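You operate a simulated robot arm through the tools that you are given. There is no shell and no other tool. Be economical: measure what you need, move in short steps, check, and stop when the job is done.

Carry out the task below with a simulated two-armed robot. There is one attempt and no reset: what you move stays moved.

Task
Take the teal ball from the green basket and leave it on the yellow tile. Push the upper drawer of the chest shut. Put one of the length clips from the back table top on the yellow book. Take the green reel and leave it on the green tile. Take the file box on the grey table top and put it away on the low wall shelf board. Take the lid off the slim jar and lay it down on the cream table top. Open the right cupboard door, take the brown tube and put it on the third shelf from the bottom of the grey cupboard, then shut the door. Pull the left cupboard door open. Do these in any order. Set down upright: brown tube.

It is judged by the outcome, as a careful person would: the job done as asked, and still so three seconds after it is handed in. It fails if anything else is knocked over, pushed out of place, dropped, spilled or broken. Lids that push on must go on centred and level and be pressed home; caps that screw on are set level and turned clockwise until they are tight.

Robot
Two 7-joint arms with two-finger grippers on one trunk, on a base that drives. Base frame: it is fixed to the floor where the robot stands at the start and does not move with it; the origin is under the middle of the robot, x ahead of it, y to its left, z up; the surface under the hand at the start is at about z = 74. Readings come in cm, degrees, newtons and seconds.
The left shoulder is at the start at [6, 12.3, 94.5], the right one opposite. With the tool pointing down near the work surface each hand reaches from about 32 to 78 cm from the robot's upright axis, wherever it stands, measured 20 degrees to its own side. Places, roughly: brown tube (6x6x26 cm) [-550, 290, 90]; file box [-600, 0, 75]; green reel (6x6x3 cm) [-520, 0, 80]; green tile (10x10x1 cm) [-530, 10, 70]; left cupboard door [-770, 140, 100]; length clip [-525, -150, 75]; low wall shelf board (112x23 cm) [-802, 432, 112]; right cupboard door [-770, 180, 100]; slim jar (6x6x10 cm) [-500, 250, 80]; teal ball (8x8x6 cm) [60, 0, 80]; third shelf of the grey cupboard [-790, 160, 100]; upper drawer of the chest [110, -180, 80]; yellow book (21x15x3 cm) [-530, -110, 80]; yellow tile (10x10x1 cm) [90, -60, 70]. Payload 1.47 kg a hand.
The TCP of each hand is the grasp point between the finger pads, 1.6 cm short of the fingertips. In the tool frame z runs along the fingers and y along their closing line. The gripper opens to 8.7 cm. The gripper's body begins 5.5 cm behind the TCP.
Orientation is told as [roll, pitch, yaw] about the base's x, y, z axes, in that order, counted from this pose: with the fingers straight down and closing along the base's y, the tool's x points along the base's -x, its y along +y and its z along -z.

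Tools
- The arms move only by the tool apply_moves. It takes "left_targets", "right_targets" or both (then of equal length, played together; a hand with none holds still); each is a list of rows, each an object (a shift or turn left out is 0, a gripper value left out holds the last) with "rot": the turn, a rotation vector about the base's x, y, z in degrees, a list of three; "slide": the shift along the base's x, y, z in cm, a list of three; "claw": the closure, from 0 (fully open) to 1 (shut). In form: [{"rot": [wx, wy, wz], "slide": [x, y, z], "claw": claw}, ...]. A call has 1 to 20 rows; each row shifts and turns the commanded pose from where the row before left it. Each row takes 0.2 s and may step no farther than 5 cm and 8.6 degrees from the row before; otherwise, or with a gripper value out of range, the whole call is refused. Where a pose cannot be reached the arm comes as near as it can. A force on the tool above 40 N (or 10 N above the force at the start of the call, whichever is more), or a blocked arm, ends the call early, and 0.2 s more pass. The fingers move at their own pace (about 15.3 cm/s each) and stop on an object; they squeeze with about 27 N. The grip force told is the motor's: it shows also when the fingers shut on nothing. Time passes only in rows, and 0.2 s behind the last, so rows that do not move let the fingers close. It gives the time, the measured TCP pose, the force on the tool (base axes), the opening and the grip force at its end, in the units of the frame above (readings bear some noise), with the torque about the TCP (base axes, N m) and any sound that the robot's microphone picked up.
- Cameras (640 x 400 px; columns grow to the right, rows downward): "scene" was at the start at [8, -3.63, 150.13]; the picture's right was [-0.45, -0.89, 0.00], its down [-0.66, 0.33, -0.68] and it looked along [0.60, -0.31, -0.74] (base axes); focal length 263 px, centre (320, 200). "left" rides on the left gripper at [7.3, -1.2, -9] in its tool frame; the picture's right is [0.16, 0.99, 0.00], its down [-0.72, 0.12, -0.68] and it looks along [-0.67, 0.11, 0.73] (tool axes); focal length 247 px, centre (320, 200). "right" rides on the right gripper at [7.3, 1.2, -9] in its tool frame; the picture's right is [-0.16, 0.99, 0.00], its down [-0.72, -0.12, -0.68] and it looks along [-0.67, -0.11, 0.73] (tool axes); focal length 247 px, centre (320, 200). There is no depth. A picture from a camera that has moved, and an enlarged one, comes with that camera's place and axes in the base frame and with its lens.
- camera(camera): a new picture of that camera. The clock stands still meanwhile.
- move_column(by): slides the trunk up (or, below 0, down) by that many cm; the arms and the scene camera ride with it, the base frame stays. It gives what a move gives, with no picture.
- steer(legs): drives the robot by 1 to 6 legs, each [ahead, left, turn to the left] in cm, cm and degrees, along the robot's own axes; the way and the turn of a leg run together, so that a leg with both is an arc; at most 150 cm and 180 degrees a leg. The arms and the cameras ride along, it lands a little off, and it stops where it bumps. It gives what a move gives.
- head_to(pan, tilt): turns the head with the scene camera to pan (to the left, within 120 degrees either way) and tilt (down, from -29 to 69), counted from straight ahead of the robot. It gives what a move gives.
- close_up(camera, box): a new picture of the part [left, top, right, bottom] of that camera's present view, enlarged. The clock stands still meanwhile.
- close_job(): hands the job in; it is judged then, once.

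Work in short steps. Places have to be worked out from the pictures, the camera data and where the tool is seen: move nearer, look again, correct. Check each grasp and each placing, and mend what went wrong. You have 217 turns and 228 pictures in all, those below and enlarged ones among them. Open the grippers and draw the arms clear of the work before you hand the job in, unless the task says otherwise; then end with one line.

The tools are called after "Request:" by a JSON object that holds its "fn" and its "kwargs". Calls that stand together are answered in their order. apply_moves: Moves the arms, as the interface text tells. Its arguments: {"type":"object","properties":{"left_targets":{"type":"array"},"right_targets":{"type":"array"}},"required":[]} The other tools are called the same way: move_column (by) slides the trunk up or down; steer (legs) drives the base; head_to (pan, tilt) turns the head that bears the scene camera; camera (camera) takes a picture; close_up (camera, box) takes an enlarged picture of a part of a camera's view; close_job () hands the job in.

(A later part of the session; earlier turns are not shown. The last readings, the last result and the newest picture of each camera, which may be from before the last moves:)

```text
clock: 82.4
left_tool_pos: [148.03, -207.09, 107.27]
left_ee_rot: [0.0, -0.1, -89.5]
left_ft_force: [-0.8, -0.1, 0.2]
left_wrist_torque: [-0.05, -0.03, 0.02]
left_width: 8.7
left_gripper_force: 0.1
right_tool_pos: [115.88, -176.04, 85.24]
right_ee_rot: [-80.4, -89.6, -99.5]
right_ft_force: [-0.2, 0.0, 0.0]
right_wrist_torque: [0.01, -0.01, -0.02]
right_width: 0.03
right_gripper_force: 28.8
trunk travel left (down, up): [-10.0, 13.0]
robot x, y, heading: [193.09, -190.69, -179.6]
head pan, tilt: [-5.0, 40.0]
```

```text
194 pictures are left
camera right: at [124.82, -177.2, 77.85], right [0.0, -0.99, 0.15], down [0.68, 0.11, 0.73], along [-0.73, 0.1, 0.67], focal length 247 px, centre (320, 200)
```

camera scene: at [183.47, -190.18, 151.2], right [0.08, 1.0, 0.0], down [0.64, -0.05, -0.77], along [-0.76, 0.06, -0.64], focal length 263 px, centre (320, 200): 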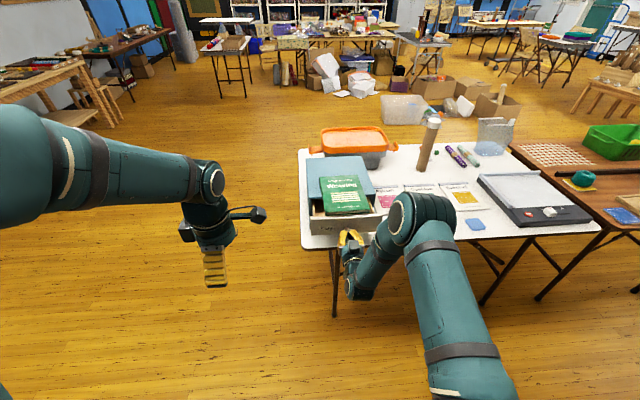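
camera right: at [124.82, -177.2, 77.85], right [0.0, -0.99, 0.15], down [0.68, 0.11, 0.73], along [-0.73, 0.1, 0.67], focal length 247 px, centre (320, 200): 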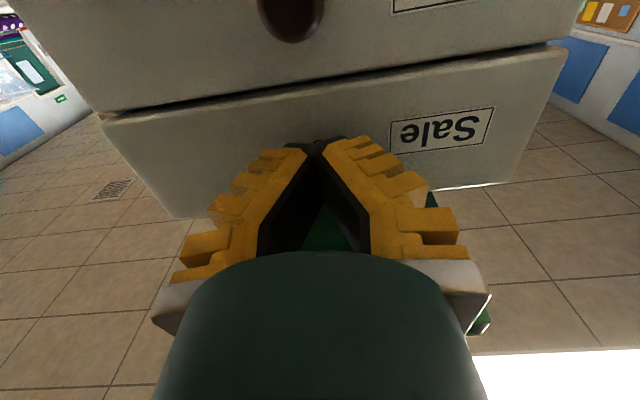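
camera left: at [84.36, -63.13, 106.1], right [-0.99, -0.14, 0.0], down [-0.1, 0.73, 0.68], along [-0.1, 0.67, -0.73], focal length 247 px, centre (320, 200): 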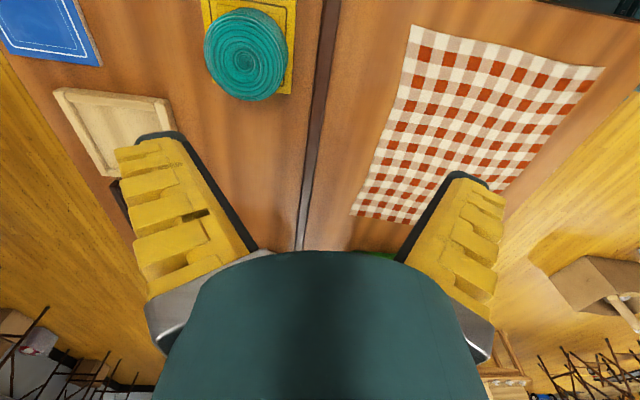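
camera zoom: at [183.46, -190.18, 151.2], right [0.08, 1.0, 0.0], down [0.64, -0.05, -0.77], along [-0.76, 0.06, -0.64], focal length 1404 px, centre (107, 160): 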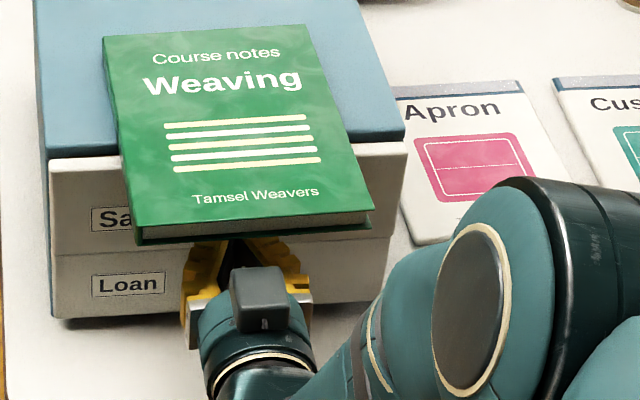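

Nearly flush. I push the last bit in half-centimetre steps, watching force.

Request:
{"fn": "apply_moves", "kwargs": {"right_targets": [{"slide": [-0.5, 0, 0]}, {"slide": [-0.5, 0, 0]}, {"slide": [-0.3, 0, 0]}]}}

Request:
{"fn": "close_up", "kwargs": {"camera": "scene", "box": [310, 170, 410, 245]}}

Request:
{"fn": "camera", "kwargs": {"camera": "right"}}

```text
clock: 83.3
left_tool_pos: [148.35, -207.13, 107.41]
left_ee_rot: [-0.1, -0.1, -89.6]
left_ft_force: [-0.6, 0.0, 0.2]
left_wrist_torque: [0.01, 0.01, 0.02]
left_width: 8.7
left_gripper_force: 0.1
right_tool_pos: [115.36, -176.09, 85.1]
right_ee_rot: [-66.6, -89.6, -113.4]
right_ft_force: [23.4, -0.2, 9.2]
right_wrist_torque: [-0.02, 0.31, -0.01]
right_width: 0.6
right_gripper_force: 29.4
trunk travel left (down, up): [-10.0, 13.0]
robot x, y, heading: [192.93, -190.76, -179.7]
head pan, tilt: [-5.0, 40.0]
stopped in row 3 (right hand): the force on the tool passed its limit at 43 N (the readings are from after the stop); the commanded pose is now the measured one
```

```text
5.33 times, centred on (360, 208) of scene
camera zoom: at [183.97, -190.18, 151.24], right [0.08, 1.0, 0.0], down [0.64, -0.05, -0.77], along [-0.77, 0.06, -0.64], focal length 1404 px, centre (107, 160)
```

zoom: 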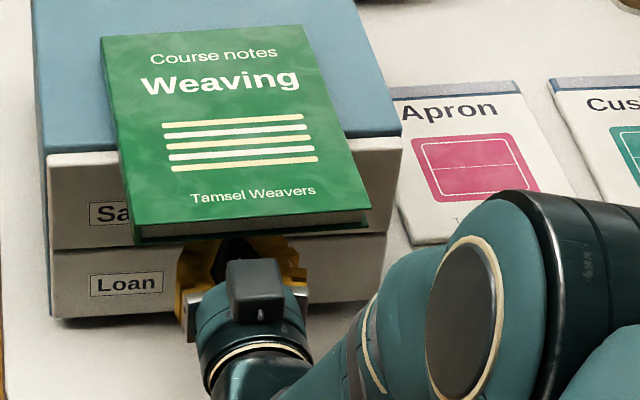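

```text
192 pictures are left
camera right: at [124.18, -177.19, 77.8], right [0.0, -0.99, 0.15], down [0.68, 0.11, 0.73], along [-0.73, 0.1, 0.67], focal length 247 px, centre (320, 200)
```

right: 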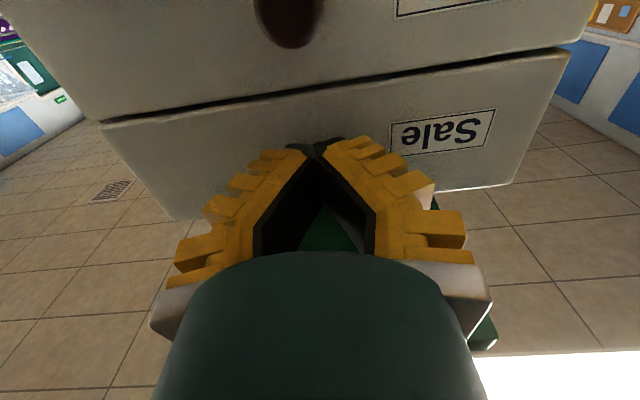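

It hit its stop at 43 N: the drawer is shut. I open slightly so as not to drag the knob, and back away along +x.

Request:
{"fn": "apply_moves", "kwargs": {"right_targets": [{"claw": 0.5}, {}, {"slide": [2, 0, 0]}, {"slide": [4, 0, 0]}, {"slide": [4, 0, 0]}, {"slide": [4, 0, 0]}, {"slide": [4, 0, 0]}, {"slide": [4, 0, 0]}]}}

Request:
{"fn": "close_up", "kwargs": {"camera": "scene", "box": [290, 140, 450, 260]}}

```text
clock: 85.1
left_tool_pos: [148.17, -207.14, 107.32]
left_ee_rot: [0.0, 0.0, -89.5]
left_ft_force: [0.7, 0.4, 0.4]
left_wrist_torque: [0.03, 0.03, -0.01]
left_width: 8.7
left_gripper_force: 0.0
right_tool_pos: [136.97, -176.04, 85.1]
right_ee_rot: [-47.1, -89.4, -132.9]
right_ft_force: [0.2, -0.4, 0.2]
right_wrist_torque: [-0.01, 0.05, -0.02]
right_width: 4.87
right_gripper_force: 3.7
trunk travel left (down, up): [-10.0, 13.0]
robot x, y, heading: [193.31, -190.98, -179.6]
head pan, tilt: [-5.0, 40.0]
```

```text
3.33 times, centred on (370, 200) of scene
camera zoom: at [183.57, -190.17, 151.21], right [0.08, 1.0, 0.0], down [0.64, -0.05, -0.77], along [-0.76, 0.06, -0.64], focal length 878 px, centre (153, 200)
```

zoom: 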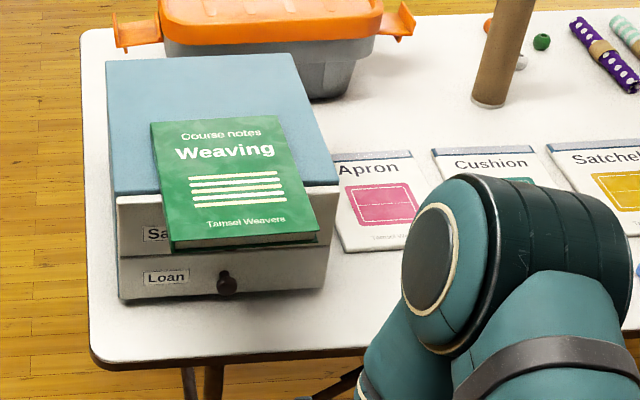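

The drawer is shut and the book and chest are in place. I restore the right hand to pointing down by reversing its path, then move left to the free aisle and look toward -x.

Request:
{"fn": "apply_moves", "kwargs": {"right_targets": [{"slide": [1, 0, 4.5], "claw": 0}, {"slide": [0, 0, 4.5]}, {"slide": [0, 0, 4]}, {"rot": [0, -8.2, 0], "slide": [1.0, 2.7, 1.2]}, {"rot": [0, -8.2, 0], "slide": [1.1, 2.7, 1.2]}, {"rot": [0, -8.2, 0], "slide": [1.1, 2.7, 1.2]}, {"rot": [0, -8.2, 0], "slide": [1.1, 2.7, 1.2]}, {"rot": [0, -8.2, 0], "slide": [1.1, 2.7, 1.2]}, {"rot": [0, -8.2, 0], "slide": [1.1, 2.7, 1.2]}, {"rot": [0, -8.2, 0], "slide": [1.1, 2.7, 1.2]}, {"rot": [0, -8.2, 0], "slide": [1.1, 2.7, 1.2]}, {"rot": [0, -8.2, 0], "slide": [1.1, 2.7, 1.2]}, {"rot": [0, -8.2, 0], "slide": [1.1, 2.7, 1.2]}, {"rot": [0, -8.0, 0], "slide": [1.1, 3.1, 1.2]}]}}

Request:
{"fn": "steer", "kwargs": {"legs": [[0, 75, 0]]}}

Request:
{"fn": "head_to", "kwargs": {"pan": 0, "tilt": 25}}

Request:
{"fn": "camera", "kwargs": {"camera": "scene"}}

```text
clock: 88.1
left_tool_pos: [148.0, -206.81, 107.26]
left_ee_rot: [0.0, -0.1, -89.6]
left_ft_force: [-0.1, -0.2, 0.2]
left_wrist_torque: [-0.04, 0.01, -0.01]
left_width: 8.67
left_gripper_force: 0.1
right_tool_pos: [149.82, -145.62, 111.23]
right_ee_rot: [0.2, 0.5, -179.7]
right_ft_force: [-0.3, -0.9, 0.4]
right_wrist_torque: [0.01, -0.03, -0.04]
right_width: 8.71
right_gripper_force: 0.1
trunk travel left (down, up): [-10.0, 13.0]
robot x, y, heading: [193.45, -190.4, -179.8]
head pan, tilt: [-5.0, 40.0]
```

```text
clock: 95.1
left_tool_pos: [148.16, -281.12, 107.13]
left_ee_rot: [-0.1, 0.0, -90.2]
left_ft_force: [0.3, 0.2, -0.7]
left_wrist_torque: [0.0, 0.01, 0.01]
left_width: 8.71
left_gripper_force: 0.1
right_tool_pos: [150.49, -219.75, 111.24]
right_ee_rot: [0.1, 0.4, 179.8]
right_ft_force: [-0.5, 0.5, -0.3]
right_wrist_torque: [0.02, -0.01, 0.02]
right_width: 8.7
right_gripper_force: 0.0
trunk travel left (down, up): [-10.0, 13.0]
robot x, y, heading: [193.25, -265.25, 179.8]
head pan, tilt: [-5.0, 40.0]
```

```text
clock: 95.9
left_tool_pos: [148.18, -281.09, 107.22]
left_ee_rot: [0.0, -0.1, -90.1]
left_ft_force: [-0.1, 0.0, -0.6]
left_wrist_torque: [0.04, 0.0, -0.02]
left_width: 8.7
left_gripper_force: 0.0
right_tool_pos: [150.61, -219.69, 111.21]
right_ee_rot: [0.1, 0.4, 179.8]
right_ft_force: [-0.1, 0.2, 0.3]
right_wrist_torque: [-0.06, -0.02, -0.01]
right_width: 8.68
right_gripper_force: 0.1
trunk travel left (down, up): [-10.0, 13.0]
robot x, y, heading: [193.4, -265.41, 179.8]
head pan, tilt: [0.0, 25.0]
```

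```text
190 pictures are left
camera scene: at [182.97, -265.33, 153.53], right [0.0, 1.0, 0.0], down [0.42, 0.0, -0.91], along [-0.91, 0.0, -0.42], focal length 263 px, centre (320, 200)
```

scene: 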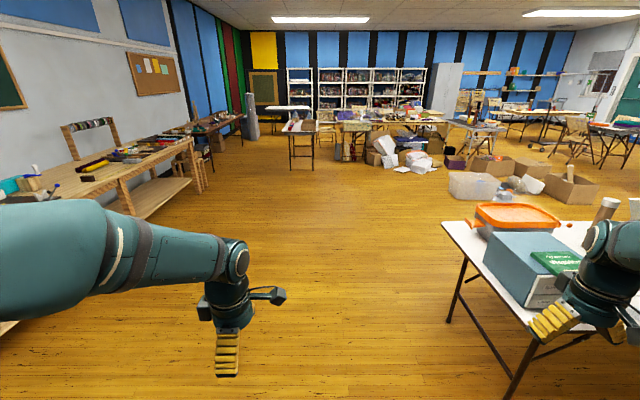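

The aisle is clear. I drive ahead about 230 cm and look again.

Request:
{"fn": "steer", "kwargs": {"legs": [[150, 0, 0], [110, 0, 0]]}}

Request:
{"fn": "head_to", "kwargs": {"pan": -15, "tilt": 22}}

Request:
{"fn": "camera", "kwargs": {"camera": "scene"}}

```text
clock: 108.4
left_tool_pos: [-109.18, -283.05, 107.29]
left_ee_rot: [0.0, -0.1, -88.7]
left_ft_force: [-0.4, -0.1, 0.2]
left_wrist_torque: [0.02, -0.03, 0.0]
left_width: 8.72
left_gripper_force: 0.0
right_tool_pos: [-108.16, -221.53, 111.24]
right_ee_rot: [0.2, 0.3, -178.7]
right_ft_force: [0.4, 0.1, -0.1]
right_wrist_torque: [0.01, -0.02, 0.02]
right_width: 8.69
right_gripper_force: 0.1
trunk travel left (down, up): [-10.0, 13.0]
robot x, y, heading: [-64.68, -266.15, -178.5]
head pan, tilt: [0.0, 25.0]
```

```text
clock: 109.2
left_tool_pos: [-109.07, -283.11, 107.31]
left_ee_rot: [0.0, -0.1, -88.7]
left_ft_force: [0.1, 0.6, -0.8]
left_wrist_torque: [-0.03, 0.01, 0.01]
left_width: 8.73
left_gripper_force: 0.1
right_tool_pos: [-108.2, -221.57, 111.2]
right_ee_rot: [0.1, 0.3, -178.6]
right_ft_force: [0.3, -0.6, 0.2]
right_wrist_torque: [-0.01, 0.02, -0.03]
right_width: 8.69
right_gripper_force: 0.0
trunk travel left (down, up): [-10.0, 13.0]
robot x, y, heading: [-64.0, -266.06, -178.8]
head pan, tilt: [-15.0, 22.0]
```

```text
189 pictures are left
camera scene: at [-74.45, -263.98, 154.02], right [0.24, 0.97, 0.0], down [0.36, -0.09, -0.93], along [-0.9, 0.22, -0.37], focal length 263 px, centre (320, 200)
```

scene: 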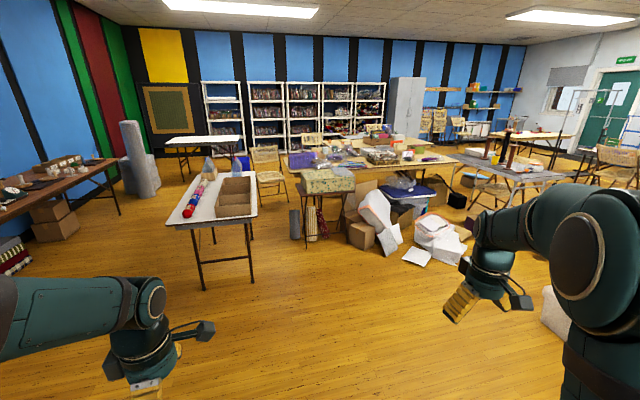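

I enlarge the far work area to see the tables.

Request:
{"fn": "close_up", "kwargs": {"camera": "scene", "box": [240, 70, 440, 195]}}

Request:
{"fn": "close_up", "kwargs": {"camera": "scene", "box": [380, 70, 580, 195]}}

```text
3.20 times, centred on (340, 132) of scene
camera zoom: at [-74.45, -263.98, 154.02], right [0.24, 0.97, 0.0], down [0.36, -0.09, -0.93], along [-0.9, 0.22, -0.37], focal length 842 px, centre (256, 416)
```

zoom: 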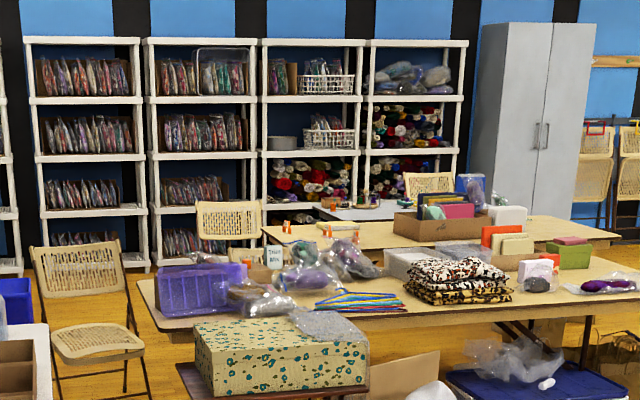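

```text
3.20 times, centred on (480, 132) of scene
camera zoom: at [-74.45, -263.98, 154.02], right [0.24, 0.97, 0.0], down [0.36, -0.09, -0.93], along [-0.9, 0.22, -0.37], focal length 842 px, centre (-192, 416)
```

zoom: 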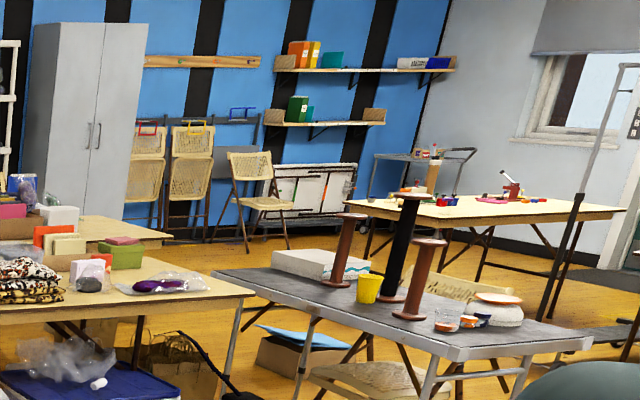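

Two cream tables stand one behind the other with a grey one beyond; I need to find passable routes. I look further right.

Request:
{"fn": "move_column", "kwargs": {"by": 13}}

Request:
{"fn": "head_to", "kwargs": {"pan": -55, "tilt": 20}}

Request:
{"fn": "camera", "kwargs": {"camera": "scene"}}

Request:
{"fn": "head_to", "kwargs": {"pan": 0, "tilt": 15}}

Request:
{"fn": "camera", "kwargs": {"camera": "scene"}}

```text
clock: 110.8
left_tool_pos: [-109.17, -283.04, 120.22]
left_ee_rot: [0.0, -0.1, -88.7]
left_ft_force: [0.2, -1.4, -0.4]
left_wrist_torque: [0.02, -0.01, -0.04]
left_width: 8.69
left_gripper_force: 0.2
right_tool_pos: [-108.27, -221.73, 124.3]
right_ee_rot: [0.0, 0.4, -178.7]
right_ft_force: [0.1, 0.4, 0.3]
right_wrist_torque: [0.03, -0.01, 0.0]
right_width: 8.7
right_gripper_force: 0.1
trunk travel left (down, up): [-23.0, 0.0]
robot x, y, heading: [-64.3, -265.92, -178.6]
head pan, tilt: [-15.0, 22.0]
```

```text
clock: 111.8
left_tool_pos: [-109.15, -283.05, 120.16]
left_ee_rot: [0.0, -0.2, -88.6]
left_ft_force: [0.5, -0.7, -0.3]
left_wrist_torque: [0.05, 0.02, 0.0]
left_width: 8.73
left_gripper_force: 0.0
right_tool_pos: [-108.16, -221.59, 124.22]
right_ee_rot: [0.1, 0.3, -178.7]
right_ft_force: [-0.8, 0.4, -0.1]
right_wrist_torque: [0.02, -0.05, 0.01]
right_width: 8.69
right_gripper_force: 0.1
trunk travel left (down, up): [-23.0, 0.0]
robot x, y, heading: [-64.07, -266.18, -178.6]
head pan, tilt: [-55.0, 20.0]
```

```text
186 pictures are left
camera scene: at [-70.95, -258.67, 167.34], right [0.81, 0.59, 0.0], down [0.2, -0.28, -0.94], along [-0.56, 0.76, -0.34], focal length 263 px, centre (320, 200)
```

scene: 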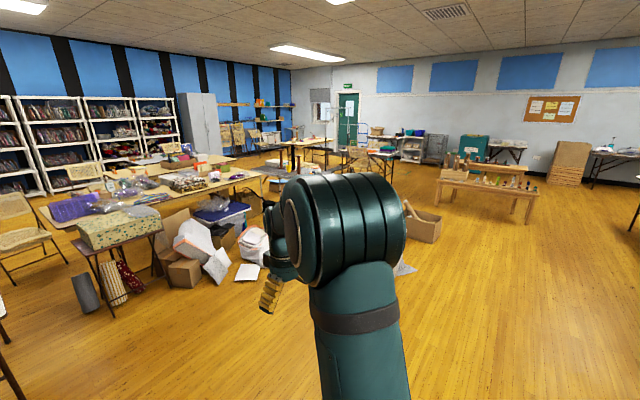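

```text
clock: 113.1
left_tool_pos: [-109.19, -282.91, 120.23]
left_ee_rot: [0.1, -0.1, -88.7]
left_ft_force: [-0.4, 0.5, 0.4]
left_wrist_torque: [0.01, 0.01, 0.0]
left_width: 8.7
left_gripper_force: 0.2
right_tool_pos: [-108.21, -221.6, 124.25]
right_ee_rot: [0.1, 0.4, -178.8]
right_ft_force: [-0.4, 0.8, -0.3]
right_wrist_torque: [-0.01, -0.03, 0.01]
right_width: 8.71
right_gripper_force: 0.0
trunk travel left (down, up): [-23.0, 0.0]
robot x, y, heading: [-64.6, -266.33, -178.6]
head pan, tilt: [0.0, 15.0]
```

```text
185 pictures are left
camera scene: at [-74.77, -266.38, 168.16], right [-0.02, 1.0, 0.0], down [0.26, 0.01, -0.97], along [-0.97, -0.02, -0.26], focal length 263 px, centre (320, 200)
```

scene: 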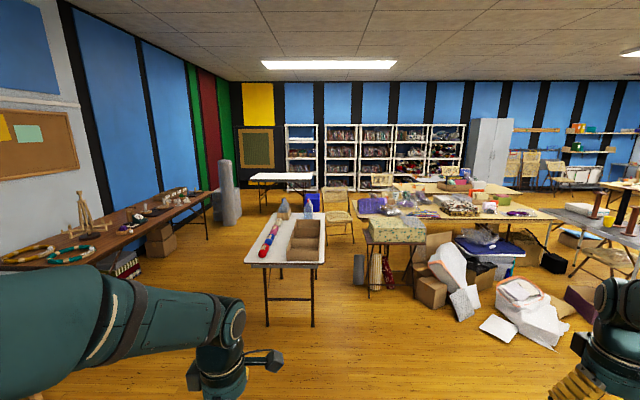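

The left lane (y≈-385, between the small table and the wall bench) is wide enough. I drive along it to x≈-400 and look.

Request:
{"fn": "steer", "kwargs": {"legs": [[0, 0, -1.4], [60, 118, 0], [140, 0, 0], [130, 0, 0]]}}

Request:
{"fn": "head_to", "kwargs": {"pan": -35, "tilt": 28}}

Request:
{"fn": "camera", "kwargs": {"camera": "scene"}}

```text
clock: 136.8
left_tool_pos: [-438.31, -385.19, 120.21]
left_ee_rot: [-0.1, 0.0, -93.1]
left_ft_force: [-0.1, 1.1, 0.8]
left_wrist_torque: [0.01, -0.02, 0.0]
left_width: 8.72
left_gripper_force: 0.0
right_tool_pos: [-432.58, -324.13, 124.4]
right_ee_rot: [0.1, 0.3, 176.9]
right_ft_force: [0.0, 0.0, 0.4]
right_wrist_torque: [-0.01, -0.02, -0.02]
right_width: 8.69
right_gripper_force: 0.1
trunk travel left (down, up): [-23.0, 0.0]
robot x, y, heading: [-392.27, -371.47, 177.0]
head pan, tilt: [0.0, 15.0]
```

```text
clock: 137.8
left_tool_pos: [-438.39, -385.17, 120.32]
left_ee_rot: [0.0, -0.1, -93.1]
left_ft_force: [0.4, 0.5, -0.3]
left_wrist_torque: [0.01, 0.0, 0.02]
left_width: 8.71
left_gripper_force: 0.1
right_tool_pos: [-432.69, -324.0, 124.28]
right_ee_rot: [0.1, 0.5, 176.9]
right_ft_force: [0.6, 0.4, 0.4]
right_wrist_torque: [-0.01, -0.03, 0.02]
right_width: 8.7
right_gripper_force: 0.0
trunk travel left (down, up): [-23.0, 0.0]
robot x, y, heading: [-392.52, -371.61, 176.9]
head pan, tilt: [-35.0, 28.0]
```

```text
184 pictures are left
camera scene: at [-400.65, -366.1, 166.06], right [0.62, 0.79, 0.0], down [0.37, -0.29, -0.88], along [-0.7, 0.54, -0.47], focal length 263 px, centre (320, 200)
```

scene: 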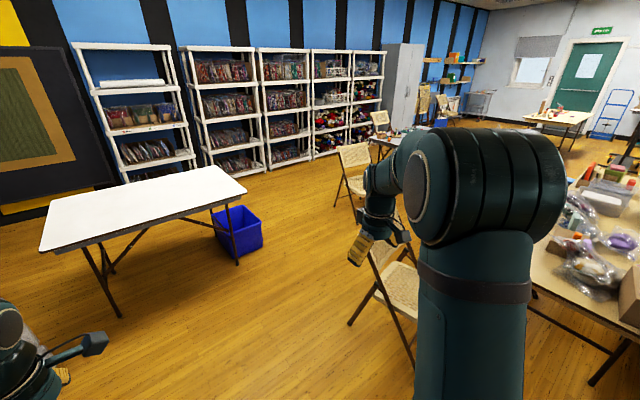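

I go on to x≈-500, turn to face +y and look at the left end of the back table.

Request:
{"fn": "steer", "kwargs": {"legs": [[115, 0, 0], [0, 0, -87], [25, 25, 0]]}}

Request:
{"fn": "head_to", "kwargs": {"pan": 0, "tilt": 30}}

Request:
{"fn": "camera", "kwargs": {"camera": "scene"}}

```text
clock: 149.6
left_tool_pos: [-547.47, -295.28, 120.18]
left_ee_rot: [0.0, 0.0, -178.7]
left_ft_force: [0.7, 1.5, 0.7]
left_wrist_torque: [0.01, 0.01, 0.0]
left_width: 8.7
left_gripper_force: 0.0
right_tool_pos: [-486.07, -296.3, 124.31]
right_ee_rot: [0.0, 0.4, 91.2]
right_ft_force: [0.3, -0.5, 0.6]
right_wrist_torque: [-0.01, 0.05, -0.02]
right_width: 8.71
right_gripper_force: 0.2
trunk travel left (down, up): [-23.0, 0.0]
robot x, y, heading: [-530.64, -339.91, 91.4]
head pan, tilt: [-35.0, 28.0]
```

```text
clock: 150.6
left_tool_pos: [-547.54, -295.3, 120.14]
left_ee_rot: [0.1, -0.1, -178.7]
left_ft_force: [-0.5, 0.4, 0.2]
left_wrist_torque: [0.0, 0.01, 0.02]
left_width: 8.69
left_gripper_force: 0.0
right_tool_pos: [-486.07, -296.19, 124.33]
right_ee_rot: [0.2, 0.3, 91.3]
right_ft_force: [0.9, -0.3, 0.0]
right_wrist_torque: [0.05, 0.01, 0.0]
right_width: 8.68
right_gripper_force: 0.1
trunk travel left (down, up): [-23.0, 0.0]
robot x, y, heading: [-530.3, -340.2, 91.6]
head pan, tilt: [0.0, 30.0]
```

```text
183 pictures are left
camera scene: at [-530.84, -330.05, 165.74], right [1.0, 0.02, 0.0], down [0.01, -0.5, -0.87], along [-0.02, 0.87, -0.5], focal length 263 px, centre (320, 200)
```

scene: 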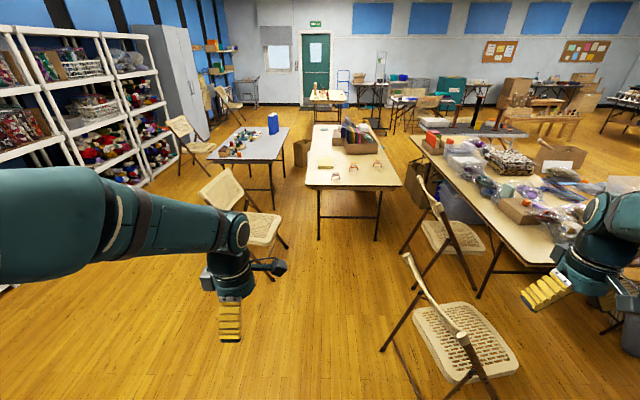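

Now a clear overview: the back table spans x≈-547…-472 from y≈-151, with orange clips on it; the grey table with a blue file box lies at left. I enlarge the middle.

Request:
{"fn": "close_up", "kwargs": {"camera": "scene", "box": [290, 85, 430, 195]}}

Request:
{"fn": "close_up", "kwargs": {"camera": "scene", "box": [190, 30, 350, 170]}}

```text
3.64 times, centred on (360, 140) of scene
camera zoom: at [-530.84, -330.05, 165.74], right [1.0, 0.02, 0.0], down [0.01, -0.5, -0.87], along [-0.02, 0.87, -0.5], focal length 957 px, centre (174, 418)
```

zoom: 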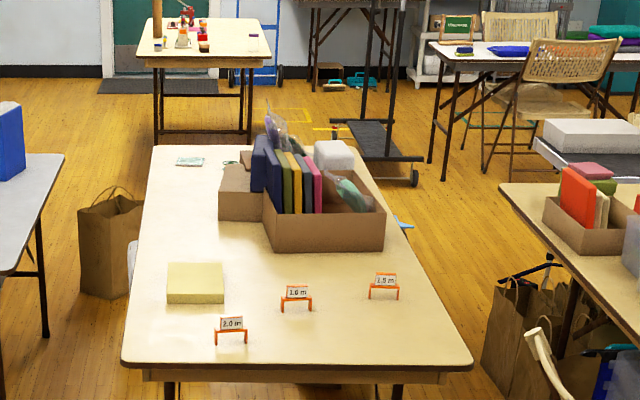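

```text
2.86 times, centred on (270, 100) of scene
camera zoom: at [-530.84, -330.05, 165.74], right [1.0, 0.02, 0.0], down [0.01, -0.5, -0.87], along [-0.02, 0.87, -0.5], focal length 752 px, centre (463, 486)
```

zoom: 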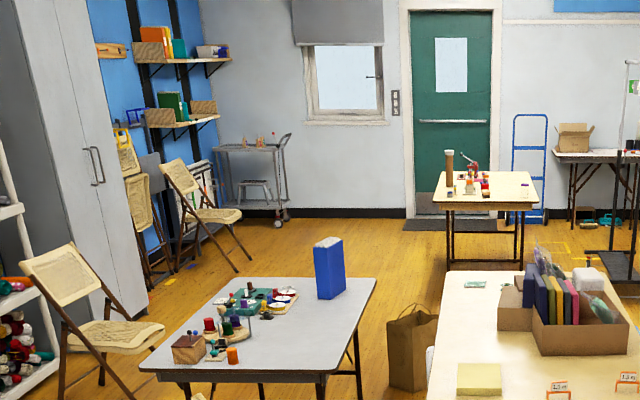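

Clips are little stands near [-522,-134], [-506,-116], [-483,-110]; the yellow book is at about [-531,-109]. I drive up to the table's end (y≈-151) and lower the trunk.

Request:
{"fn": "steer", "kwargs": {"legs": [[0, 0, -1.5], [140, -14, 0]]}}

Request:
{"fn": "move_column", "kwargs": {"by": -13}}

Request:
{"fn": "head_to", "kwargs": {"pan": 0, "tilt": 45}}

Request:
{"fn": "camera", "kwargs": {"camera": "scene"}}

```text
clock: 158.0
left_tool_pos: [-532.1, -154.68, 120.19]
left_ee_rot: [0.1, -0.1, -179.8]
left_ft_force: [-0.5, -0.2, -0.3]
left_wrist_torque: [0.02, 0.01, -0.02]
left_width: 8.71
left_gripper_force: 0.1
right_tool_pos: [-470.61, -156.7, 124.31]
right_ee_rot: [0.1, 0.4, 90.2]
right_ft_force: [0.6, 0.4, -0.4]
right_wrist_torque: [0.04, -0.02, 0.03]
right_width: 8.71
right_gripper_force: 0.0
trunk travel left (down, up): [-23.0, 0.0]
robot x, y, heading: [-515.96, -199.8, 90.4]
head pan, tilt: [0.0, 30.0]
```

```text
clock: 159.5
left_tool_pos: [-532.06, -154.68, 107.26]
left_ee_rot: [0.0, 0.0, -179.7]
left_ft_force: [0.4, -0.2, -0.4]
left_wrist_torque: [-0.02, -0.04, 0.02]
left_width: 8.72
left_gripper_force: 0.0
right_tool_pos: [-470.62, -156.79, 111.21]
right_ee_rot: [0.0, 0.3, 90.1]
right_ft_force: [0.5, -0.7, -0.3]
right_wrist_torque: [0.0, 0.01, 0.0]
right_width: 8.69
right_gripper_force: 0.0
trunk travel left (down, up): [-10.0, 13.0]
robot x, y, heading: [-516.15, -199.83, 90.0]
head pan, tilt: [0.0, 30.0]
```

```text
clock: 160.3
left_tool_pos: [-531.97, -154.67, 107.32]
left_ee_rot: [0.0, -0.2, -179.8]
left_ft_force: [0.3, -0.1, 0.7]
left_wrist_torque: [0.01, -0.01, 0.0]
left_width: 8.72
left_gripper_force: 0.1
right_tool_pos: [-470.65, -156.83, 111.37]
right_ee_rot: [0.1, 0.4, 90.0]
right_ft_force: [0.3, -0.3, -0.5]
right_wrist_torque: [-0.05, 0.01, 0.02]
right_width: 8.71
right_gripper_force: 0.0
trunk travel left (down, up): [-10.0, 13.0]
robot x, y, heading: [-516.22, -200.09, 90.2]
head pan, tilt: [0.0, 45.0]
```

```text
180 pictures are left
camera scene: at [-516.04, -190.66, 150.48], right [1.0, 0.0, 0.0], down [0.0, -0.71, -0.71], along [0.0, 0.71, -0.71], focal length 263 px, centre (320, 200)
```

scene: 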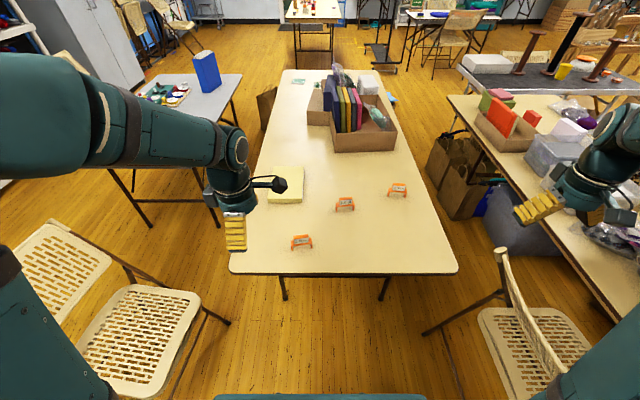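

I enlarge the clips and book to see their shape and orientation.

Request:
{"fn": "close_up", "kwargs": {"camera": "scene", "box": [250, 155, 370, 265]}}

```text
3.64 times, centred on (310, 210) of scene
camera zoom: at [-516.04, -190.66, 150.48], right [1.0, 0.0, 0.0], down [0.0, -0.71, -0.71], along [0.0, 0.71, -0.71], focal length 957 px, centre (356, 164)
```

zoom: 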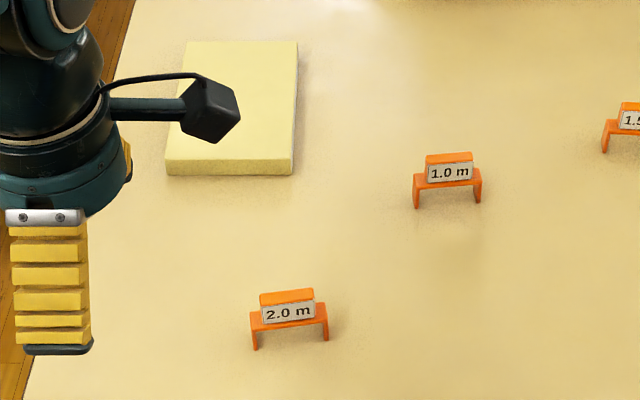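

The 2.0 m clip stands at about [-522.4,-136.5], turned about +10°. I move the base 19 cm nearer so both clip and book are in reach, and bring the left hand above the clip.

Request:
{"fn": "steer", "kwargs": {"legs": [[19, 0, 0]]}}

Request:
{"fn": "apply_moves", "kwargs": {"left_targets": [{"slide": [2.4, 0, -4], "rot": [0, 0, 5]}, {"slide": [2.4, 0, -4], "rot": [0, 0, 5]}, {"slide": [2.4, 0, -4]}, {"slide": [2.3, -1, -3]}]}}

Request:
{"fn": "camera", "kwargs": {"camera": "left"}}

Request:
{"fn": "camera", "kwargs": {"camera": "scene"}}

```text
clock: 161.8
left_tool_pos: [-532.05, -136.19, 107.21]
left_ee_rot: [0.1, 0.0, -179.8]
left_ft_force: [-0.8, 0.5, 0.7]
left_wrist_torque: [0.0, 0.04, 0.0]
left_width: 8.7
left_gripper_force: 0.1
right_tool_pos: [-470.7, -138.32, 111.21]
right_ee_rot: [0.1, 0.4, 90.0]
right_ft_force: [-0.6, 0.4, 0.1]
right_wrist_torque: [-0.03, -0.02, 0.03]
right_width: 8.69
right_gripper_force: 0.1
trunk travel left (down, up): [-10.0, 13.0]
robot x, y, heading: [-515.71, -181.2, 90.4]
head pan, tilt: [0.0, 45.0]
```

```text
clock: 162.8
left_tool_pos: [-522.36, -137.03, 92.08]
left_ee_rot: [-0.1, -0.1, -169.7]
left_ft_force: [0.8, 1.1, 0.6]
left_wrist_torque: [-0.02, 0.0, -0.01]
left_width: 8.71
left_gripper_force: 0.0
right_tool_pos: [-470.62, -138.45, 111.2]
right_ee_rot: [0.2, 0.3, 90.1]
right_ft_force: [0.7, -0.8, -0.6]
right_wrist_torque: [0.0, 0.0, 0.04]
right_width: 8.7
right_gripper_force: 0.0
trunk travel left (down, up): [-10.0, 13.0]
robot x, y, heading: [-515.99, -181.18, 90.0]
head pan, tilt: [0.0, 45.0]
```

```text
178 pictures are left
camera left: at [-515.25, -134.59, 100.94], right [0.33, -0.94, 0.0], down [-0.69, -0.24, 0.68], along [-0.64, -0.23, -0.73], focal length 247 px, centre (320, 200)
```

left: 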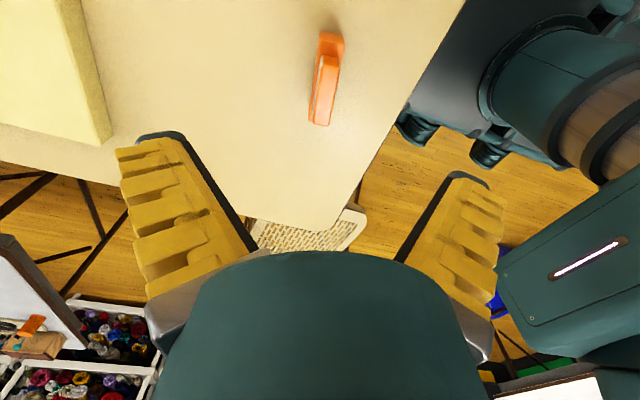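

```text
177 pictures are left
camera scene: at [-516.05, -172.26, 150.48], right [1.0, 0.0, 0.0], down [0.0, -0.71, -0.71], along [0.0, 0.71, -0.71], focal length 263 px, centre (320, 200)
```

scene: 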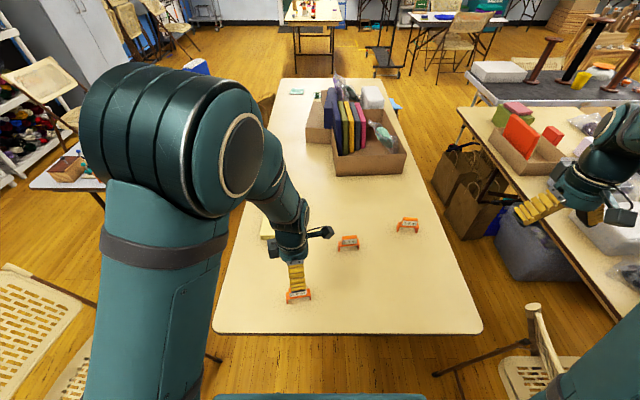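

The clip's label block is at about [-522.5,-137.6]. I lower to just above it and inspect from the scene camera.

Request:
{"fn": "apply_moves", "kwargs": {"left_targets": [{"slide": [-0.1, -0.5, -4]}, {"slide": [0, 0, -4]}, {"slide": [0, 0, -3]}]}}

Request:
{"fn": "camera", "kwargs": {"camera": "left"}}

Request:
{"fn": "close_up", "kwargs": {"camera": "scene", "box": [250, 240, 370, 350]}}

```text
clock: 163.6
left_tool_pos: [-522.91, -137.56, 81.28]
left_ee_rot: [-0.1, -0.1, -169.8]
left_ft_force: [-1.1, 1.0, -0.2]
left_wrist_torque: [-0.05, 0.01, 0.02]
left_width: 8.68
left_gripper_force: 0.1
right_tool_pos: [-470.65, -138.31, 111.26]
right_ee_rot: [0.0, 0.5, 90.2]
right_ft_force: [0.7, 0.5, -0.1]
right_wrist_torque: [-0.01, 0.0, 0.03]
right_width: 8.7
right_gripper_force: 0.1
trunk travel left (down, up): [-10.0, 13.0]
robot x, y, heading: [-515.89, -181.34, 90.1]
head pan, tilt: [0.0, 45.0]
```

```text
176 pictures are left
camera left: at [-515.86, -135.14, 90.11], right [0.33, -0.94, 0.0], down [-0.69, -0.24, 0.68], along [-0.64, -0.22, -0.73], focal length 247 px, centre (320, 200)
```

left: 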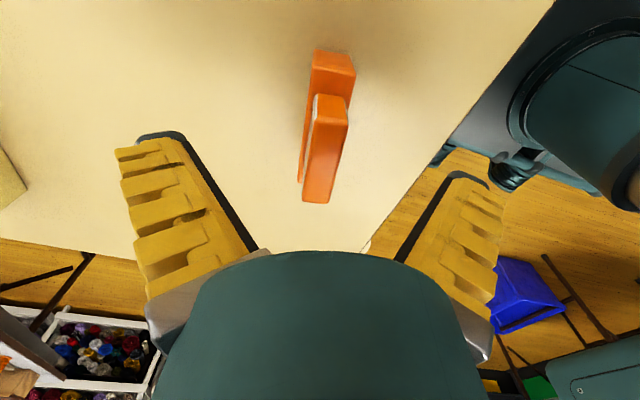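

```text
3.64 times, centred on (310, 295) of scene
camera zoom: at [-516.1, -172.2, 150.47], right [1.0, 0.0, 0.0], down [0.0, -0.71, -0.71], along [0.0, 0.71, -0.71], focal length 957 px, centre (356, -146)
```

zoom: 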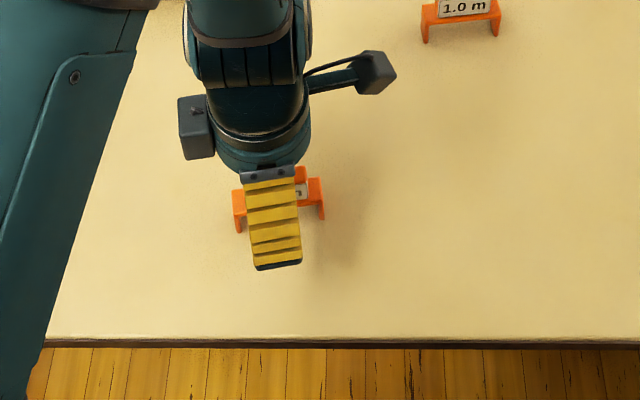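

Aligned. I lower 3.3 cm and close on the label block.

Request:
{"fn": "apply_moves", "kwargs": {"left_targets": [{"slide": [0.2, -0.2, -2]}, {"slide": [0, 0, -1.3]}, {"claw": 1}, {}, {}, {}]}}

Request:
{"fn": "camera", "kwargs": {"camera": "left"}}

```text
clock: 165.0
left_tool_pos: [-522.4, -137.93, 77.98]
left_ee_rot: [-0.1, -0.1, -169.9]
left_ft_force: [-0.7, 1.1, 10.0]
left_wrist_torque: [0.0, 0.08, -0.04]
left_width: 1.54
left_gripper_force: 27.2
right_tool_pos: [-470.62, -138.4, 111.28]
right_ee_rot: [0.1, 0.3, 90.1]
right_ft_force: [0.2, 0.4, 0.0]
right_wrist_torque: [0.0, -0.06, 0.0]
right_width: 8.72
right_gripper_force: 0.0
trunk travel left (down, up): [-10.0, 13.0]
robot x, y, heading: [-516.26, -181.19, 90.2]
head pan, tilt: [0.0, 45.0]
```

```text
174 pictures are left
camera left: at [-515.38, -135.45, 86.84], right [0.33, -0.94, 0.0], down [-0.69, -0.24, 0.68], along [-0.64, -0.22, -0.73], focal length 247 px, centre (320, 200)
```

left: 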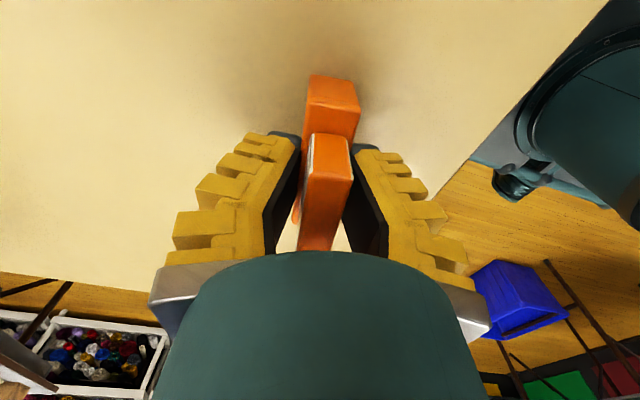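

Held at 1.5 cm. I lift and carry it over toward the book.

Request:
{"fn": "apply_moves", "kwargs": {"left_targets": [{"slide": [0, 0, 2]}, {"slide": [0, 0, 4]}, {"slide": [0, 0, 4]}, {"slide": [-2, 4, 2]}, {"slide": [-2, 4, 0]}, {"slide": [-1, 4.5, 0]}, {"slide": [-1, 4.5, 0]}, {"slide": [-1, 4.5, 0]}, {"slide": [-0.9, 4.5, 0]}]}}

Request:
{"fn": "camera", "kwargs": {"camera": "left"}}

Request:
{"fn": "camera", "kwargs": {"camera": "scene"}}

```text
clock: 167.0
left_tool_pos: [-530.18, -112.01, 89.76]
left_ee_rot: [0.1, 0.0, -169.8]
left_ft_force: [-1.2, -0.2, 0.2]
left_wrist_torque: [-0.05, 0.01, 0.0]
left_width: 1.2
left_gripper_force: 27.4
right_tool_pos: [-470.75, -138.22, 111.15]
right_ee_rot: [-0.1, 0.4, 90.3]
right_ft_force: [0.1, 0.7, 0.6]
right_wrist_torque: [-0.01, -0.02, 0.01]
right_width: 8.71
right_gripper_force: 0.0
trunk travel left (down, up): [-10.0, 13.0]
robot x, y, heading: [-515.88, -181.08, 90.0]
head pan, tilt: [0.0, 45.0]
```

```text
173 pictures are left
camera left: at [-523.08, -109.47, 98.52], right [0.33, -0.94, 0.0], down [-0.69, -0.24, 0.68], along [-0.64, -0.23, -0.73], focal length 247 px, centre (320, 200)
```

left: 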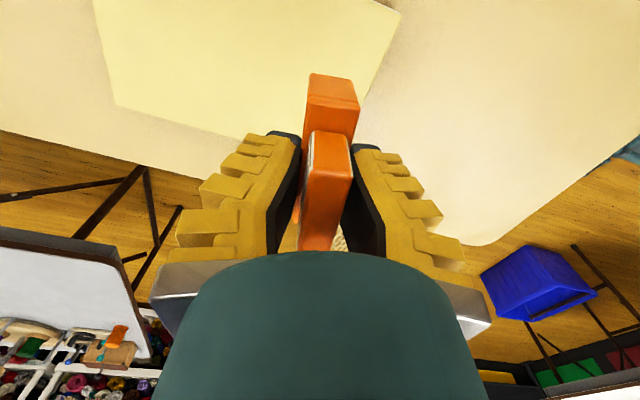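

```text
172 pictures are left
camera scene: at [-516.16, -172.13, 150.46], right [1.0, 0.0, 0.0], down [0.0, -0.71, -0.71], along [0.0, 0.71, -0.71], focal length 263 px, centre (320, 200)
```

scene: 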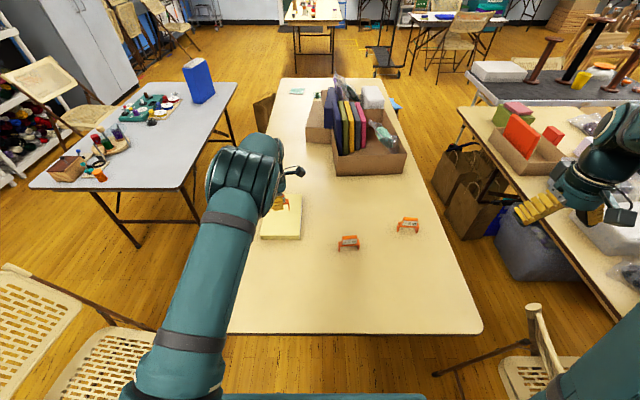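

The book spans x≈-536…-522, y≈-118…-97. I move above its middle and lower until contact.

Request:
{"fn": "apply_moves", "kwargs": {"left_targets": [{"slide": [0.8, 4, 0]}, {"slide": [0, 0, -3]}, {"slide": [0, 0, -3]}, {"slide": [0, 0, -1.5]}, {"slide": [0, 0, -0.5]}]}}

Request:
{"fn": "close_up", "kwargs": {"camera": "scene", "box": [220, 150, 340, 260]}}

Request:
{"fn": "camera", "kwargs": {"camera": "left"}}

```text
clock: 168.2
left_tool_pos: [-529.5, -108.13, 81.83]
left_ee_rot: [0.0, 0.1, -169.8]
left_ft_force: [0.7, 0.3, -0.3]
left_wrist_torque: [-0.06, -0.01, -0.04]
left_width: 1.15
left_gripper_force: 27.6
right_tool_pos: [-470.65, -138.41, 111.24]
right_ee_rot: [0.0, 0.4, 90.1]
right_ft_force: [0.1, 0.3, -0.4]
right_wrist_torque: [0.0, 0.01, -0.01]
right_width: 8.68
right_gripper_force: 0.0
trunk travel left (down, up): [-10.0, 13.0]
robot x, y, heading: [-516.08, -181.14, 90.2]
head pan, tilt: [0.0, 45.0]
```

```text
3.64 times, centred on (280, 205) of scene
camera zoom: at [-516.11, -172.23, 150.48], right [1.0, 0.0, 0.0], down [0.0, -0.71, -0.71], along [0.0, 0.71, -0.71], focal length 957 px, centre (466, 182)
```

zoom: 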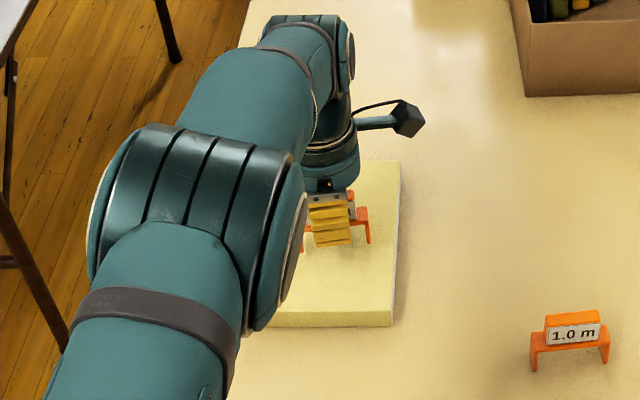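

```text
170 pictures are left
camera left: at [-522.52, -105.55, 90.63], right [0.33, -0.94, 0.0], down [-0.69, -0.24, 0.68], along [-0.64, -0.23, -0.73], focal length 247 px, centre (320, 200)
```

left: 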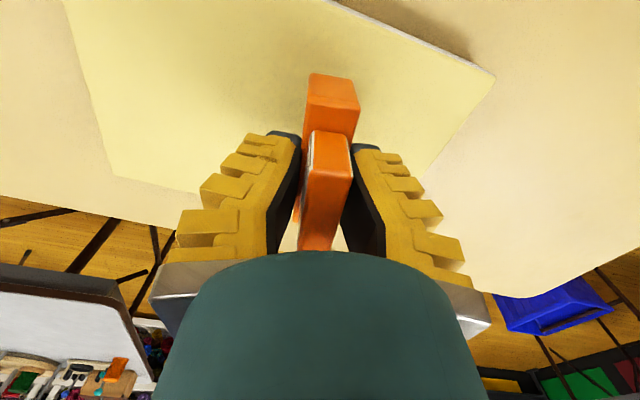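

No contact yet; I lower in 0.4 cm steps.

Request:
{"fn": "apply_moves", "kwargs": {"left_targets": [{"slide": [0, 0, -0.4]}, {"slide": [0, 0, -0.4]}]}}

```text
clock: 168.8
left_tool_pos: [-529.71, -108.07, 81.05]
left_ee_rot: [0.0, -0.1, -169.8]
left_ft_force: [0.5, 0.0, -1.2]
left_wrist_torque: [-0.01, 0.02, 0.02]
left_width: 1.19
left_gripper_force: 26.8
right_tool_pos: [-470.66, -138.32, 111.32]
right_ee_rot: [0.1, 0.2, 90.1]
right_ft_force: [-0.5, 0.0, -0.2]
right_wrist_torque: [0.0, 0.0, -0.01]
right_width: 8.71
right_gripper_force: 0.0
trunk travel left (down, up): [-10.0, 13.0]
robot x, y, heading: [-515.57, -181.43, 90.2]
head pan, tilt: [0.0, 45.0]
```

Request:
{"fn": "apply_moves", "kwargs": {"left_targets": [{"slide": [0, 0, -0.3]}, {"slide": [0, 0, -0.3]}]}}

Request:
{"fn": "close_up", "kwargs": {"camera": "scene", "box": [260, 180, 320, 235]}}

```text
clock: 169.4
left_tool_pos: [-529.6, -108.11, 80.79]
left_ee_rot: [-0.3, 0.1, -169.8]
left_ft_force: [-2.5, -3.8, 14.1]
left_wrist_torque: [-0.09, 0.04, 0.02]
left_width: 1.78
left_gripper_force: 26.9
right_tool_pos: [-470.63, -138.56, 111.31]
right_ee_rot: [0.2, 0.3, 90.2]
right_ft_force: [0.9, 0.0, 0.4]
right_wrist_torque: [-0.01, 0.0, -0.01]
right_width: 8.69
right_gripper_force: 0.0
trunk travel left (down, up): [-10.0, 13.0]
robot x, y, heading: [-516.02, -181.44, 90.0]
head pan, tilt: [0.0, 45.0]
```

```text
7.27 times, centred on (290, 208) of scene
camera zoom: at [-516.1, -172.44, 150.51], right [1.0, 0.0, 0.0], down [0.0, -0.71, -0.71], along [0.0, 0.71, -0.71], focal length 1915 px, centre (538, 146)
```

zoom: 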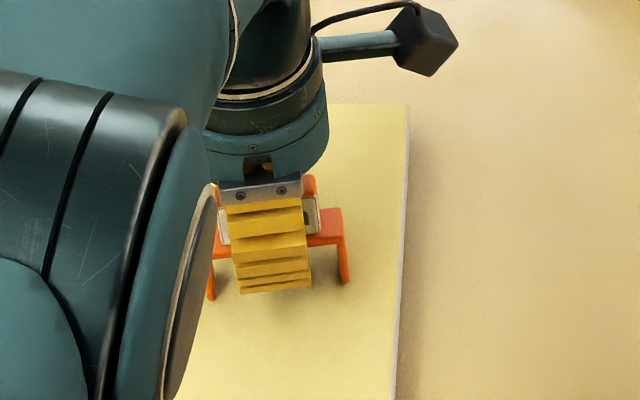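

Contact at 14 N. I open and rise straight up, then draw back.

Request:
{"fn": "apply_moves", "kwargs": {"left_targets": [{"claw": 0}, {}, {"slide": [0, 0, 2]}, {"slide": [0, 0, 4]}, {"slide": [0, 0, 5]}, {"slide": [0, 0, 5]}, {"slide": [0, -4, 2]}, {"slide": [0, -4.5, 0]}, {"slide": [0, -4.5, 0]}, {"slide": [0, -4.5, 0]}]}}

Request:
{"fn": "close_up", "kwargs": {"camera": "scene", "box": [220, 150, 340, 260]}}

Request:
{"fn": "camera", "kwargs": {"camera": "left"}}

```text
clock: 171.6
left_tool_pos: [-529.23, -125.55, 98.56]
left_ee_rot: [-0.2, 0.0, -169.8]
left_ft_force: [0.2, 0.3, -0.1]
left_wrist_torque: [0.01, 0.02, 0.0]
left_width: 8.71
left_gripper_force: 0.1
right_tool_pos: [-470.61, -138.39, 111.37]
right_ee_rot: [0.1, 0.3, 90.0]
right_ft_force: [-0.3, 0.3, 0.0]
right_wrist_torque: [0.01, 0.03, -0.03]
right_width: 8.69
right_gripper_force: 0.0
trunk travel left (down, up): [-10.0, 13.0]
robot x, y, heading: [-515.68, -181.51, 89.9]
head pan, tilt: [0.0, 45.0]
```

```text
3.64 times, centred on (280, 205) of scene
camera zoom: at [-516.11, -172.37, 150.49], right [1.0, 0.0, 0.0], down [0.0, -0.71, -0.71], along [0.0, 0.71, -0.71], focal length 957 px, centre (466, 182)
```

zoom: 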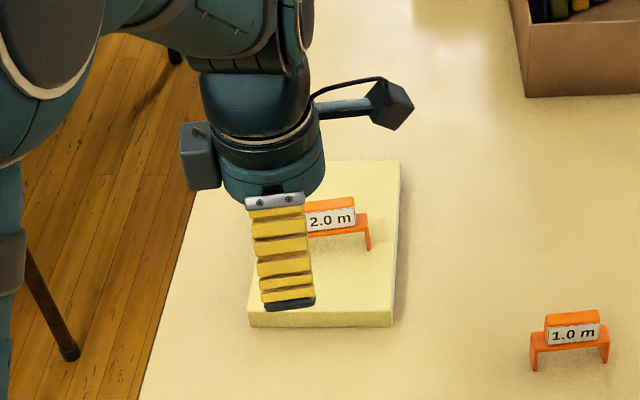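

```text
167 pictures are left
camera left: at [-522.21, -123.1, 107.38], right [0.33, -0.94, 0.0], down [-0.69, -0.24, 0.68], along [-0.64, -0.22, -0.73], focal length 247 px, centre (320, 200)
```

left: 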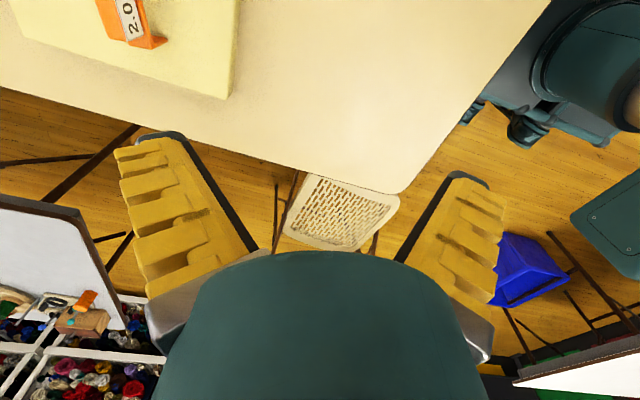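

The clip stands on the book. Next I need a route to the far (y>40) end of these tables; I check the passage on the left between the grey table and the shelves.

Request:
{"fn": "head_to", "kwargs": {"pan": 48, "tilt": 22}}

Request:
{"fn": "camera", "kwargs": {"camera": "scene"}}

Request:
{"fn": "head_to", "kwargs": {"pan": -20, "tilt": 12}}

Request:
{"fn": "camera", "kwargs": {"camera": "scene"}}

```text
clock: 172.8
left_tool_pos: [-529.22, -125.46, 98.43]
left_ee_rot: [0.0, 0.0, -169.8]
left_ft_force: [0.8, 0.6, -0.1]
left_wrist_torque: [-0.03, 0.01, 0.01]
left_width: 8.72
left_gripper_force: 0.0
right_tool_pos: [-470.73, -138.28, 111.24]
right_ee_rot: [0.1, 0.4, 90.0]
right_ft_force: [0.3, -0.2, 0.2]
right_wrist_torque: [-0.02, 0.0, 0.01]
right_width: 8.67
right_gripper_force: 0.0
trunk travel left (down, up): [-10.0, 13.0]
robot x, y, heading: [-516.06, -181.34, 90.4]
head pan, tilt: [48.0, 22.0]
```

```text
166 pictures are left
camera scene: at [-523.0, -174.2, 154.02], right [0.67, 0.75, 0.0], down [0.28, -0.25, -0.93], along [-0.69, 0.62, -0.37], focal length 263 px, centre (320, 200)
```

scene: 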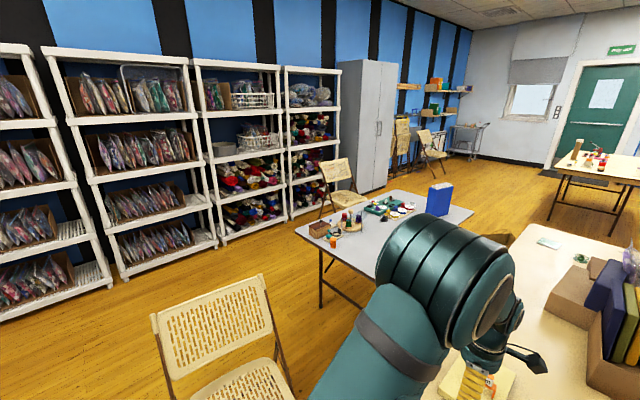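

```text
clock: 174.2
left_tool_pos: [-529.25, -125.41, 98.51]
left_ee_rot: [0.0, -0.2, -169.8]
left_ft_force: [-0.4, 0.1, 0.8]
left_wrist_torque: [0.0, 0.01, 0.0]
left_width: 8.7
left_gripper_force: 0.0
right_tool_pos: [-470.6, -138.34, 111.28]
right_ee_rot: [0.1, 0.3, 90.2]
right_ft_force: [-0.5, -0.1, 0.1]
right_wrist_torque: [0.02, 0.02, -0.01]
right_width: 8.69
right_gripper_force: 0.0
trunk travel left (down, up): [-10.0, 13.0]
robot x, y, heading: [-515.67, -181.04, 90.2]
head pan, tilt: [-20.0, 12.0]
```

```text
165 pictures are left
camera scene: at [-512.93, -171.61, 155.65], right [0.94, -0.34, 0.0], down [-0.07, -0.2, -0.98], along [0.33, 0.92, -0.21], focal length 263 px, centre (320, 200)
```

scene: 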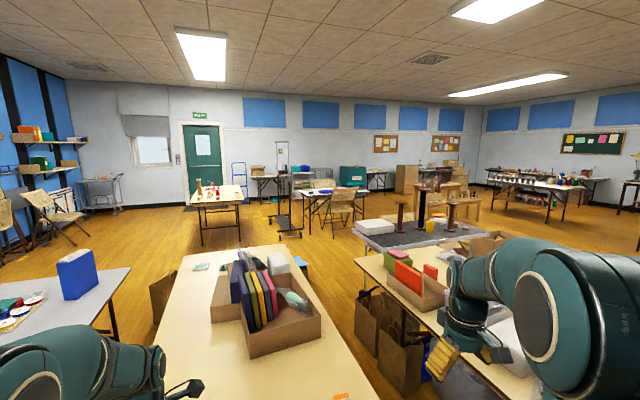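

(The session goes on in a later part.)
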